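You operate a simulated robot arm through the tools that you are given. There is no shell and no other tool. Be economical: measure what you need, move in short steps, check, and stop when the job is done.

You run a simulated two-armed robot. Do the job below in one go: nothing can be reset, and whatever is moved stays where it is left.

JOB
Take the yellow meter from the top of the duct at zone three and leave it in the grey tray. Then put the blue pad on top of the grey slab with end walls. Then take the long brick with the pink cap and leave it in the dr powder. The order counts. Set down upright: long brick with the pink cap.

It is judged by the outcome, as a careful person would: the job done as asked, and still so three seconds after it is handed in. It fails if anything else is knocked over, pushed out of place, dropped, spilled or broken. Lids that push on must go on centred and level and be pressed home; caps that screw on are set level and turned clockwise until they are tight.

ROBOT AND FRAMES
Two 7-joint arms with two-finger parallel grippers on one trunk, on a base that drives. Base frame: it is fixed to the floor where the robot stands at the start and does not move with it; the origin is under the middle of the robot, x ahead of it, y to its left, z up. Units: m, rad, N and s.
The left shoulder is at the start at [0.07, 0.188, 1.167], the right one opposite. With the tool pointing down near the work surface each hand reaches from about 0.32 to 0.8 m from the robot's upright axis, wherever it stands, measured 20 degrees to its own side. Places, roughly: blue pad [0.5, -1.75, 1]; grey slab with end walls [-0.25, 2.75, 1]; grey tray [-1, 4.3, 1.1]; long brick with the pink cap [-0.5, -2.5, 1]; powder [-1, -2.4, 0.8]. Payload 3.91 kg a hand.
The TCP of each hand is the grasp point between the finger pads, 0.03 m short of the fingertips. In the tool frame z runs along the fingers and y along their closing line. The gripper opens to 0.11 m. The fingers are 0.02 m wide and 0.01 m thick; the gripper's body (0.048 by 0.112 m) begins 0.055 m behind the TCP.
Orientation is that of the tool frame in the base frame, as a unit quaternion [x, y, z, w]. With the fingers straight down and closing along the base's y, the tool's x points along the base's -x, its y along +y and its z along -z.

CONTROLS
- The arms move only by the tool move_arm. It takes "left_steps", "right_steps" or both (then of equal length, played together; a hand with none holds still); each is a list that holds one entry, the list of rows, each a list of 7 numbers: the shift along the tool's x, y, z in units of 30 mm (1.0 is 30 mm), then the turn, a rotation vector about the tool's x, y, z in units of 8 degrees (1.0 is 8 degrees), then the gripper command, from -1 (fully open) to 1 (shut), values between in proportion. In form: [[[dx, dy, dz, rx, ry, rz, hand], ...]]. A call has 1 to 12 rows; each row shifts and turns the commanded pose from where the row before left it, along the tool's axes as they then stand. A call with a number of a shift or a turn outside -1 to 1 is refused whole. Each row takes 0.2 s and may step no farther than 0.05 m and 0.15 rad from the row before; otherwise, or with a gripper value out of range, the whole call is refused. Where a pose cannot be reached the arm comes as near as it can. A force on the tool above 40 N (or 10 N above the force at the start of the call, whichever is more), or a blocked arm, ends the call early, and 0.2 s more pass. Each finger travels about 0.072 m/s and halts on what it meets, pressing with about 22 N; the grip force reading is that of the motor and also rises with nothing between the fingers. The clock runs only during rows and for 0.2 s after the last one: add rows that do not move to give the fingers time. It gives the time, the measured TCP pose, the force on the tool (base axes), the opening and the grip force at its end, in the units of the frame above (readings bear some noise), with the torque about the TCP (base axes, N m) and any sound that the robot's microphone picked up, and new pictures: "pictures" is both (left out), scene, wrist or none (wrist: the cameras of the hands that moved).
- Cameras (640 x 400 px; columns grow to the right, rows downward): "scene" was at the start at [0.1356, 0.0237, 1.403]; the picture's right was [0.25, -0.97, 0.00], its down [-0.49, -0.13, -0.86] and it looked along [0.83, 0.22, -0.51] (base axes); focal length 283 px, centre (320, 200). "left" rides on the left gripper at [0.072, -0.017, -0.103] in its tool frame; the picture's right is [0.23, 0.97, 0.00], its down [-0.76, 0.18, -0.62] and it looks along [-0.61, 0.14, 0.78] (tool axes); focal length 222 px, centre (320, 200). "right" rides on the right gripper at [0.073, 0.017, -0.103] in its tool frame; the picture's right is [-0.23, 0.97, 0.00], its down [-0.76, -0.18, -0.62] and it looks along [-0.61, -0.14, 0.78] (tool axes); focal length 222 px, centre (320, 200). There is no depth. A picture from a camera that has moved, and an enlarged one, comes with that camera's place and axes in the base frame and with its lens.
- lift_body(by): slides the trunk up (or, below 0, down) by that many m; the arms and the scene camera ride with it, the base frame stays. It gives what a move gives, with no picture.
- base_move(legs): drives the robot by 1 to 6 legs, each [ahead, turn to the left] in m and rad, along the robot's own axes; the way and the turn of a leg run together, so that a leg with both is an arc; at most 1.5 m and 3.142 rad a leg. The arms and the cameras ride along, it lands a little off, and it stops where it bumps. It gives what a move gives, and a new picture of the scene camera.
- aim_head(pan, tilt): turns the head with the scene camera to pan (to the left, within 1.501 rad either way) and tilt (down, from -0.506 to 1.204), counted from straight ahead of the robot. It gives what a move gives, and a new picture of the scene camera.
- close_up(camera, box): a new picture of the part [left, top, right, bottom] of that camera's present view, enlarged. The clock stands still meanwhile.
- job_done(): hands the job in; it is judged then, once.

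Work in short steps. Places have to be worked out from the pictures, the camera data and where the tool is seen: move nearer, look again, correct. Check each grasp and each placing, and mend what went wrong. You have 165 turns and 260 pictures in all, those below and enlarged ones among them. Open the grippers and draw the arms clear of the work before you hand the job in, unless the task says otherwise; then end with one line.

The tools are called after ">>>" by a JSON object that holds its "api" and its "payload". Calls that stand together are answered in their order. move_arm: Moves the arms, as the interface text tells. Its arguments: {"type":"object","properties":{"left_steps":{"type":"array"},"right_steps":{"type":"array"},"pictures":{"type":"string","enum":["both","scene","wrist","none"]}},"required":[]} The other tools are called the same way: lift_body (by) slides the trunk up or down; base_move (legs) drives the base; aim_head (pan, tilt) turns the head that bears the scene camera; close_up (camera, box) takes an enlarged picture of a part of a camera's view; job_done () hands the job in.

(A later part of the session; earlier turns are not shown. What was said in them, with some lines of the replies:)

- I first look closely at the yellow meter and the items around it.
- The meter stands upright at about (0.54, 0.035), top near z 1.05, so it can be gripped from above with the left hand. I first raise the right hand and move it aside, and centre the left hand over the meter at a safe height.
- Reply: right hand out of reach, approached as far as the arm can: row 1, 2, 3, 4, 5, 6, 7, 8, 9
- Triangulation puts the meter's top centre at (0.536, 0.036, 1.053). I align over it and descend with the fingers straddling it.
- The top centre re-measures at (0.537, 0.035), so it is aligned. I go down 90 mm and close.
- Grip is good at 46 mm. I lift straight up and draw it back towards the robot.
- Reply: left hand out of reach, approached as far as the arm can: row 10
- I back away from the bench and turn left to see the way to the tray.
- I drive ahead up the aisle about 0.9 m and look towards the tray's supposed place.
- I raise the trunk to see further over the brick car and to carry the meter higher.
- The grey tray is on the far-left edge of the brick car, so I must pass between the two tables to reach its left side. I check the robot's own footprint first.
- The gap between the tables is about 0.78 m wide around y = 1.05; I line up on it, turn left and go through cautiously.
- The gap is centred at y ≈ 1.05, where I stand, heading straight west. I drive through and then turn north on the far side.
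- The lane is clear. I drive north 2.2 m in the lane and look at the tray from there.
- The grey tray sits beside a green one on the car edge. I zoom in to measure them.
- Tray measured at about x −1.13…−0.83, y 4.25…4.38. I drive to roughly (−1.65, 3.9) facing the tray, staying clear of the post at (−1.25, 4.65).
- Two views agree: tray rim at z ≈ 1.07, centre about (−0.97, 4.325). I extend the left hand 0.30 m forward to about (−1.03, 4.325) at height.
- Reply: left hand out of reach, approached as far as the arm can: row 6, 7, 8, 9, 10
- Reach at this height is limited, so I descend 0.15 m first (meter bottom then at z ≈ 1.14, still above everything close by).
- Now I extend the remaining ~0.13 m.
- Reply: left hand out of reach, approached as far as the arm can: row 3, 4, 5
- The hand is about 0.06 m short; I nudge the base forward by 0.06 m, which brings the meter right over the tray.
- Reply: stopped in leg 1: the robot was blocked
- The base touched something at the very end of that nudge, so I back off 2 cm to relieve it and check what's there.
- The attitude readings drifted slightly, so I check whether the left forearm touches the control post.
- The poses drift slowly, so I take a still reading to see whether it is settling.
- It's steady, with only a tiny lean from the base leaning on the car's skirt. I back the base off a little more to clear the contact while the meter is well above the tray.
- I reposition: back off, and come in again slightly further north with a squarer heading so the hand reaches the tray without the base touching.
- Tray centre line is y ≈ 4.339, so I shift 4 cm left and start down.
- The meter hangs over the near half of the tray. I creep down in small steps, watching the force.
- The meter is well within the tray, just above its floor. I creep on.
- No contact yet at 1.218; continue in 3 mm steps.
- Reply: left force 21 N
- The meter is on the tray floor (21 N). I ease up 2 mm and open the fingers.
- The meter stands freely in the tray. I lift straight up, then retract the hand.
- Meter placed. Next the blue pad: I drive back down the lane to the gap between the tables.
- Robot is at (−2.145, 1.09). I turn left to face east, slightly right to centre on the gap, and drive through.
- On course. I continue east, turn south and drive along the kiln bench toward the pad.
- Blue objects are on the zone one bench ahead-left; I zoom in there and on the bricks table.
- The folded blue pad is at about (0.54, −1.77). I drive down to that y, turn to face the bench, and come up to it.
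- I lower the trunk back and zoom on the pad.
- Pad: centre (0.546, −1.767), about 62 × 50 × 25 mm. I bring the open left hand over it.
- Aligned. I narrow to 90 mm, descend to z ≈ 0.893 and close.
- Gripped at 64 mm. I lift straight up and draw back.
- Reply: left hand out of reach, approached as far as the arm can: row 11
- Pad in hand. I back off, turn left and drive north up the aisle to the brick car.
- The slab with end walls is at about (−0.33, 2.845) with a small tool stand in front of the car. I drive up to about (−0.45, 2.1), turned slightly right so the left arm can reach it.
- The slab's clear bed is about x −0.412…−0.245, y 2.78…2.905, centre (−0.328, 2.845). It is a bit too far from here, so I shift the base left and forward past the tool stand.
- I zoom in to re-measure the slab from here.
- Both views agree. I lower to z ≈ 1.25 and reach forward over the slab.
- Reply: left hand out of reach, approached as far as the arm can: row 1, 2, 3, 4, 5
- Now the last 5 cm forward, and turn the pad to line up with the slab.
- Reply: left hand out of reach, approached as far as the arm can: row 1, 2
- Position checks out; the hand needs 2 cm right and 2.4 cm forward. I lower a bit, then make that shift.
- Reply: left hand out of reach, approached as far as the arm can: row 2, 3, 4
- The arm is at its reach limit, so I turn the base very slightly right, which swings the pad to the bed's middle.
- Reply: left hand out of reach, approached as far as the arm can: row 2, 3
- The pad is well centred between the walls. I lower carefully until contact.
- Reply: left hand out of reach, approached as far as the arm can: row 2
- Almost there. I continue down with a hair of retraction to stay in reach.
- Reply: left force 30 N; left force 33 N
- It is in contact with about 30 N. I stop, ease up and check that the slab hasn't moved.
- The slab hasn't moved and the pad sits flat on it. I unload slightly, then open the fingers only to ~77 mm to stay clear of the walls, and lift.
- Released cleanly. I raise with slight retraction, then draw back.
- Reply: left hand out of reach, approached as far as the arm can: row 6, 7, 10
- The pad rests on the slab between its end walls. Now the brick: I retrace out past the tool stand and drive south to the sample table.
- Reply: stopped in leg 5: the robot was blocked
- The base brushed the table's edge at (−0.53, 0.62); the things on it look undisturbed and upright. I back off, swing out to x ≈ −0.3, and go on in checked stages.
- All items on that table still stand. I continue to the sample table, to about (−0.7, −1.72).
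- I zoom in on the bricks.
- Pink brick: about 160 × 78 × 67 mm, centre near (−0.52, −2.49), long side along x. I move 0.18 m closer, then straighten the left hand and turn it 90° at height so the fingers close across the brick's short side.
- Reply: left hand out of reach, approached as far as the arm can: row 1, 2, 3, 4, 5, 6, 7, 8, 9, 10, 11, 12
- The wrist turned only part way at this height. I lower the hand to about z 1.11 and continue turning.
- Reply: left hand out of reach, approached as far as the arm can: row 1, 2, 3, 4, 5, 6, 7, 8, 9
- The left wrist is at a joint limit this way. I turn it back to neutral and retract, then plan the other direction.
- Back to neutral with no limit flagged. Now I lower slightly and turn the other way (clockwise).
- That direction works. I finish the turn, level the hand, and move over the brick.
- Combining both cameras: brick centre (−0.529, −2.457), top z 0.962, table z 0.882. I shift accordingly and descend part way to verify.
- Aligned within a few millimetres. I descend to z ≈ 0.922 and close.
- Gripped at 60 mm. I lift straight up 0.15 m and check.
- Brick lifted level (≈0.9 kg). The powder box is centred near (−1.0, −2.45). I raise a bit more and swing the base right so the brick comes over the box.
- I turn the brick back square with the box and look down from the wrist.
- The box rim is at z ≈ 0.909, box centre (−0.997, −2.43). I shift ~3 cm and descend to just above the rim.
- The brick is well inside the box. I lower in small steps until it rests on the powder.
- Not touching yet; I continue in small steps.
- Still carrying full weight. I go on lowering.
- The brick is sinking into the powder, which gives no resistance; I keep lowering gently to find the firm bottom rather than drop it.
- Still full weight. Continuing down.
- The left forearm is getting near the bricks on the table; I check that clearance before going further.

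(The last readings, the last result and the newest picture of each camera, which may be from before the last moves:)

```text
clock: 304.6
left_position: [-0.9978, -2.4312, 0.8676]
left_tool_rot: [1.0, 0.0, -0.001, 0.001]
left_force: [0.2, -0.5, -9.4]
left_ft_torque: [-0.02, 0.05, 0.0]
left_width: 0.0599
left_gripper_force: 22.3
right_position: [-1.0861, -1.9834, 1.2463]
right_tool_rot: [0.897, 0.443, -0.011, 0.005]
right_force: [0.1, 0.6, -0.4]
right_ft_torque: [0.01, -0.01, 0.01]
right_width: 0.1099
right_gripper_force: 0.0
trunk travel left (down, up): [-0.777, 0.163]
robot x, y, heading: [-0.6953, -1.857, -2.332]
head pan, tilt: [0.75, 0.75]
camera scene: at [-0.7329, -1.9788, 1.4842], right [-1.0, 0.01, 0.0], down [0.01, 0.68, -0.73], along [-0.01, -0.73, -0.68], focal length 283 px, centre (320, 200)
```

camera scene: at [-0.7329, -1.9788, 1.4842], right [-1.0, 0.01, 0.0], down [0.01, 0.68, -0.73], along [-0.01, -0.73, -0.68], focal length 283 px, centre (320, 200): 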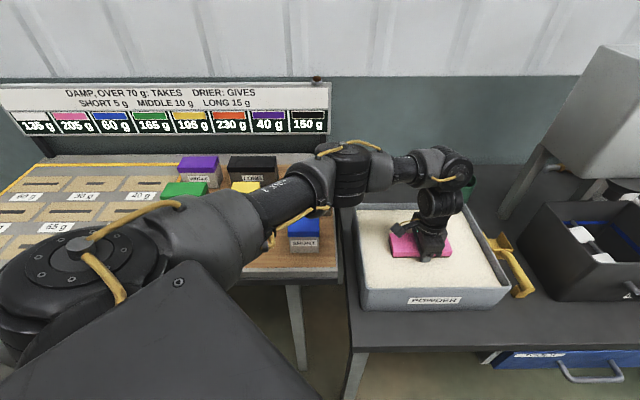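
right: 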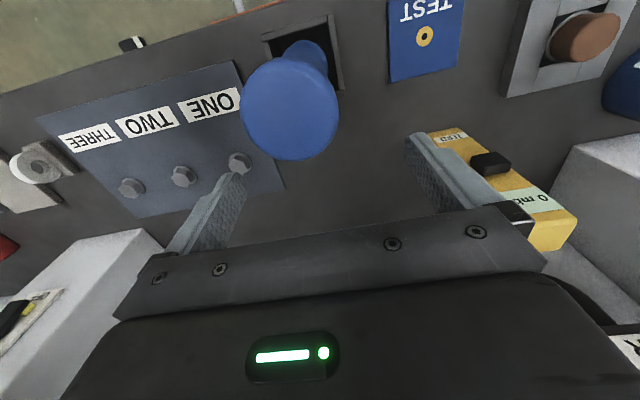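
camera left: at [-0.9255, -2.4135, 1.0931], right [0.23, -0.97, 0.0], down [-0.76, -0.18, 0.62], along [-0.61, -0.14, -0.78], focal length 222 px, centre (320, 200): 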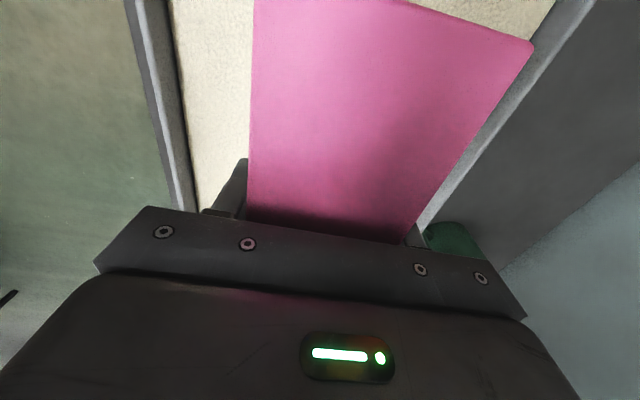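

The forearm clears the bricks by a good margin. I continue lowering to find the floor.

>>> {"api": "move_arm", "payload": {"left_steps": [[[0, 0, 0.12, 0, 0, 0, 1], [0, 0, 0.12, 0, 0, 0, 1], [0, 0, 0, 0, 0, 0, 1]]], "pictures": "none"}}

>>> {"api": "close_up", "payload": {"camera": "scene", "box": [220, 130, 540, 320]}}

```text
clock: 305.4
left_position: [-0.9966, -2.4308, 0.8596]
left_tool_rot: [1.0, 0.001, -0.001, 0.001]
left_force: [-0.3, 0.0, -10.5]
left_ft_torque: [0.0, 0.04, 0.04]
left_width: 0.0598
left_gripper_force: 21.9
right_position: [-1.0848, -1.9838, 1.2466]
right_tool_rot: [0.897, 0.442, -0.011, 0.006]
right_force: [0.4, -0.2, -0.1]
right_ft_torque: [-0.01, -0.01, 0.02]
right_width: 0.1101
right_gripper_force: 0.0
trunk travel left (down, up): [-0.777, 0.163]
robot x, y, heading: [-0.6977, -1.8602, -2.328]
head pan, tilt: [0.75, 0.75]
```

```text
2.00 times, centred on (380, 225) of scene
camera zoom: at [-0.7327, -1.9787, 1.4842], right [-1.0, 0.01, 0.0], down [0.01, 0.68, -0.73], along [-0.01, -0.73, -0.68], focal length 566 px, centre (200, 150)
```

zoom: 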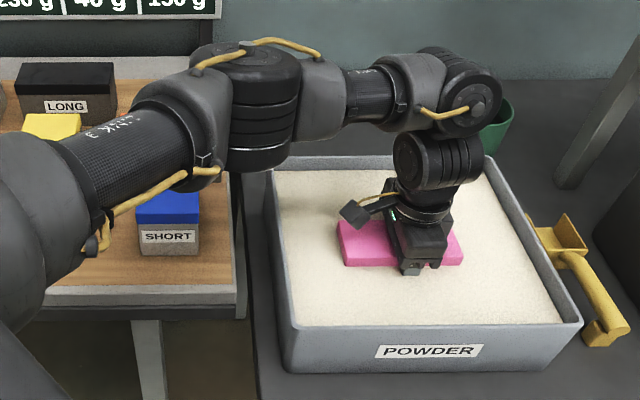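

The cap is now near the powder level and still no floor. I go on a few millimetres at a time.

>>> {"api": "move_arm", "payload": {"left_steps": [[[0, 0, 0.1, 0, 0, 0, 1], [0, 0, 0.1, 0, 0, 0, 1], [0, 0, 0, 0, 0, 0, 1]]], "pictures": "none"}}

>>> {"api": "move_arm", "payload": {"left_steps": [[[0, 0, 0.1, 0, 0, 0, 1], [0, 0, 0.1, 0, 0, 0, 1], [0, 0, 0, 0, 0, 0, 1]]], "pictures": "none"}}

>>> {"api": "close_up", "payload": {"camera": "scene", "box": [220, 130, 540, 320]}}

```text
clock: 306.2
left_position: [-0.9961, -2.4324, 0.8534]
left_tool_rot: [1.0, 0.0, 0.0, 0.002]
left_force: [0.3, 0.6, -10.4]
left_ft_torque: [0.01, 0.07, 0.01]
left_width: 0.0599
left_gripper_force: 21.8
right_position: [-1.0849, -1.9833, 1.2473]
right_tool_rot: [0.897, 0.441, -0.01, 0.005]
right_force: [-0.7, 0.6, -0.1]
right_ft_torque: [0.03, -0.01, 0.0]
right_width: 0.11
right_gripper_force: 0.0
trunk travel left (down, up): [-0.777, 0.163]
robot x, y, heading: [-0.6956, -1.8578, -2.327]
head pan, tilt: [0.75, 0.75]
```

```text
clock: 307.0
left_position: [-0.9977, -2.4324, 0.8529]
left_tool_rot: [1.0, 0.0, -0.004, 0.004]
left_force: [-2.1, -8.3, 21.7]
left_ft_torque: [0.59, -0.11, -0.31]
left_width: 0.0594
left_gripper_force: 22.5
right_position: [-1.0834, -1.9819, 1.248]
right_tool_rot: [0.897, 0.442, -0.013, 0.006]
right_force: [0.4, -0.1, -0.1]
right_ft_torque: [-0.01, 0.0, 0.0]
right_width: 0.1102
right_gripper_force: 0.0
trunk travel left (down, up): [-0.777, 0.163]
robot x, y, heading: [-0.6934, -1.8588, -2.329]
head pan, tilt: [0.75, 0.75]
```

```text
2.00 times, centred on (380, 225) of scene
camera zoom: at [-0.7307, -1.976, 1.4849], right [-1.0, 0.01, 0.0], down [0.0, 0.68, -0.73], along [-0.01, -0.73, -0.68], focal length 566 px, centre (200, 150)
```

zoom: 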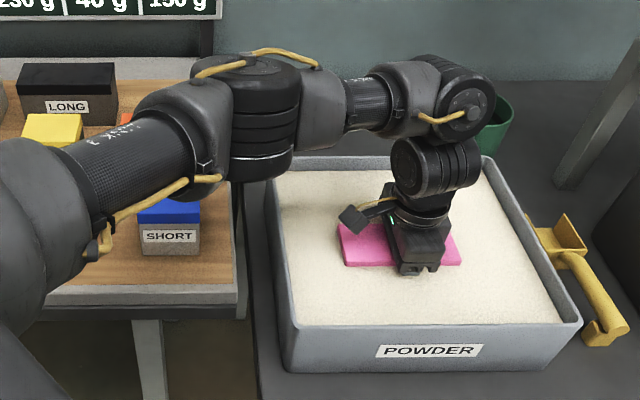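

Firm floor reached (about 30 N). I ease off, open the fingers just enough, and lift straight out.

>>> {"api": "move_arm", "payload": {"left_steps": [[[0, 0, -0.08, 0, 0, 0, 1], [0, 0, 0, 0, 0, 0, 1], [0, 0, 0, 0, 0, 0, -0.2], [0, 0, 0, 0, 0, 0, -0.4], [0, 0, 0, 0, 0, 0, -0.5], [0, 0, 0, 0, 0, 0, -0.5]]], "pictures": "none"}}

>>> {"api": "move_arm", "payload": {"left_steps": [[[0, 0, -0.3, 0, 0, 0, -0.5], [0, 0, -0.5, 0, 0, 0, -0.5], [0, 0, -1, 0, 0, 0, -0.5], [0, 0, -1, 0, 0, 0, -0.5], [0, 0, -1, 0, 0, 0, -0.5], [0, 0, -1, 0, 0, 0, -0.5], [0, 0, -1, 0, 0, 0, -0.5], [0, 0, -1, 0, 0, 0, -0.5], [0, 0, 0, 0, 0, 0, -0.5]]], "pictures": "wrist"}}

>>> {"api": "close_up", "payload": {"camera": "scene", "box": [180, 130, 540, 330]}}

```text
clock: 308.4
left_position: [-0.9954, -2.4308, 0.8516]
left_tool_rot: [1.0, 0.0, 0.0, 0.002]
left_force: [-0.3, -0.2, -0.1]
left_ft_torque: [0.0, -0.01, 0.01]
left_width: 0.0827
left_gripper_force: 0.1
right_position: [-1.0846, -1.9836, 1.2479]
right_tool_rot: [0.897, 0.442, -0.011, 0.006]
right_force: [-0.2, 0.4, -0.1]
right_ft_torque: [0.02, -0.02, -0.01]
right_width: 0.11
right_gripper_force: 0.0
trunk travel left (down, up): [-0.777, 0.163]
robot x, y, heading: [-0.6946, -1.8598, -2.328]
head pan, tilt: [0.75, 0.75]
```

```text
clock: 310.4
left_position: [-0.9977, -2.43, 1.0551]
left_tool_rot: [1.0, 0.0, -0.001, 0.002]
left_force: [0.6, 0.0, -0.2]
left_ft_torque: [0.02, -0.02, -0.05]
left_width: 0.0823
left_gripper_force: 0.1
right_position: [-1.0847, -1.9832, 1.2462]
right_tool_rot: [0.897, 0.443, -0.012, 0.006]
right_force: [-0.2, -0.4, -0.5]
right_ft_torque: [0.01, 0.03, 0.01]
right_width: 0.1101
right_gripper_force: 0.1
trunk travel left (down, up): [-0.777, 0.163]
robot x, y, heading: [-0.6911, -1.8587, -2.325]
head pan, tilt: [0.75, 0.75]
camera left: at [-0.9248, -2.4114, 1.1582], right [0.23, -0.97, 0.0], down [-0.76, -0.18, 0.62], along [-0.61, -0.14, -0.78], focal length 222 px, centre (320, 200)
```

left: 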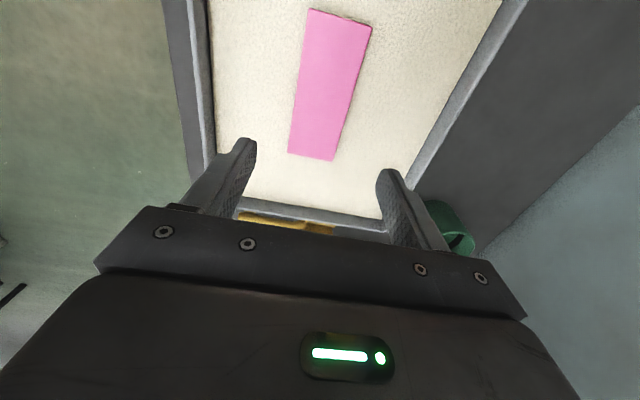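

```text
1.78 times, centred on (360, 230) of scene
camera zoom: at [-0.7322, -1.978, 1.4843], right [-1.0, 0.01, 0.0], down [0.01, 0.68, -0.73], along [-0.01, -0.73, -0.68], focal length 504 px, centre (249, 147)
```

zoom: 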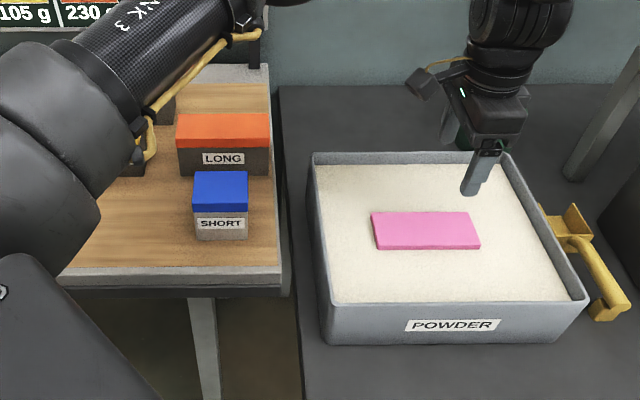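

The brick stands upright in the powder, cap on top. I raise the arm, back away and take a final look.

>>> {"api": "move_arm", "payload": {"left_steps": [[[0, 0, -1, 0, 0, 0, -0.5], [0, 0, -1, 0, 0, 0, -0.5], [0, 0, -1, 0, 0, 0, -0.5], [0, 0, 0, 0, 0, 0, -0.5]]], "pictures": "none"}}

>>> {"api": "base_move", "payload": {"legs": [[-0.4, 0]]}}

>>> {"api": "aim_head", "payload": {"pan": 0.5, "tilt": 0.55}}

```text
clock: 311.4
left_position: [-0.9971, -2.4299, 1.1456]
left_tool_rot: [1.0, 0.0, -0.002, 0.002]
left_force: [-0.1, -0.4, 0.9]
left_ft_torque: [0.02, -0.02, 0.0]
left_width: 0.0825
left_gripper_force: 0.1
right_position: [-1.084, -1.9826, 1.2472]
right_tool_rot: [0.897, 0.441, -0.011, 0.006]
right_force: [0.0, 1.1, 0.1]
right_ft_torque: [-0.01, -0.02, 0.01]
right_width: 0.1097
right_gripper_force: 0.0
trunk travel left (down, up): [-0.777, 0.163]
robot x, y, heading: [-0.6967, -1.8558, -2.333]
head pan, tilt: [0.75, 0.75]
```

```text
clock: 313.9
left_position: [-0.7257, -2.1483, 1.1459]
left_tool_rot: [1.0, 0.004, -0.001, 0.002]
left_force: [0.2, -0.5, 0.1]
left_ft_torque: [-0.04, 0.02, -0.02]
left_width: 0.0823
left_gripper_force: 0.1
right_position: [-0.8157, -1.7026, 1.2464]
right_tool_rot: [0.895, 0.446, -0.012, 0.006]
right_force: [-0.3, -0.5, 0.2]
right_ft_torque: [0.02, -0.02, 0.01]
right_width: 0.11
right_gripper_force: 0.1
trunk travel left (down, up): [-0.777, 0.163]
robot x, y, heading: [-0.4285, -1.572, -2.325]
head pan, tilt: [0.75, 0.75]
camera scene: at [-0.4647, -1.6944, 1.4842], right [-1.0, 0.0, 0.0], down [0.0, 0.68, -0.73], along [0.0, -0.73, -0.68], focal length 283 px, centre (320, 200)
```

scene: 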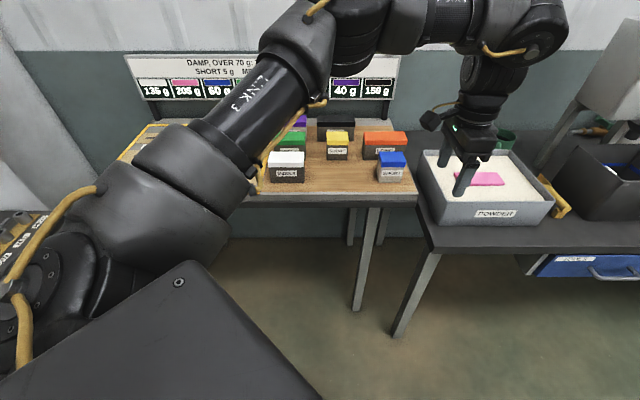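

```text
clock: 314.7
left_position: [-0.7246, -2.1466, 1.146]
left_tool_rot: [1.0, 0.004, 0.0, 0.002]
left_force: [-0.6, 0.3, -0.1]
left_ft_torque: [0.01, -0.01, -0.01]
left_width: 0.0826
left_gripper_force: 0.1
right_position: [-0.8161, -1.7014, 1.2466]
right_tool_rot: [0.895, 0.446, -0.012, 0.006]
right_force: [0.4, 0.7, 0.0]
right_ft_torque: [0.01, -0.01, -0.04]
right_width: 0.11
right_gripper_force: 0.0
trunk travel left (down, up): [-0.777, 0.163]
robot x, y, heading: [-0.4298, -1.5729, -2.315]
head pan, tilt: [0.499, 0.55]
camera scene: at [-0.4855, -1.697, 1.5018], right [-0.97, 0.25, 0.0], down [0.13, 0.51, -0.85], along [-0.21, -0.83, -0.52], focal length 283 px, centre (320, 200)
```

scene: 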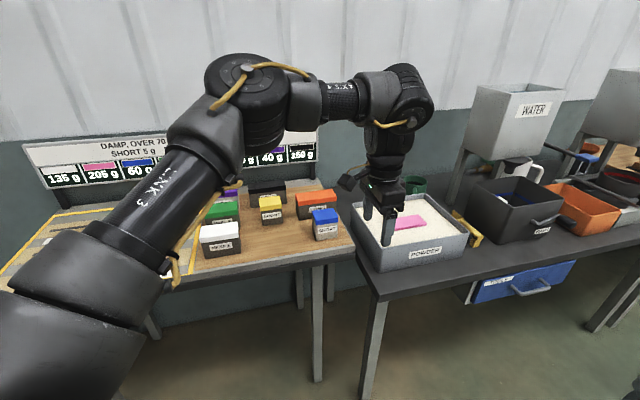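

Everything is in place, the other items are undisturbed, both grippers are open and the arms are clear. I hand the job in.

>>> {"api": "job_done", "payload": {}}

```text
The job is handed in.
```

All three parts are done, in order: the yellow meter stands in the grey tray, the blue pad lies on the grey slab between its end walls, and the long pink-capped brick is upright in the powder box. The brick sank until its cap was about level with the powder surface. The base touched something near the tray and later brushed a table edge; the pictures taken after each showed nothing moved or knocked over.
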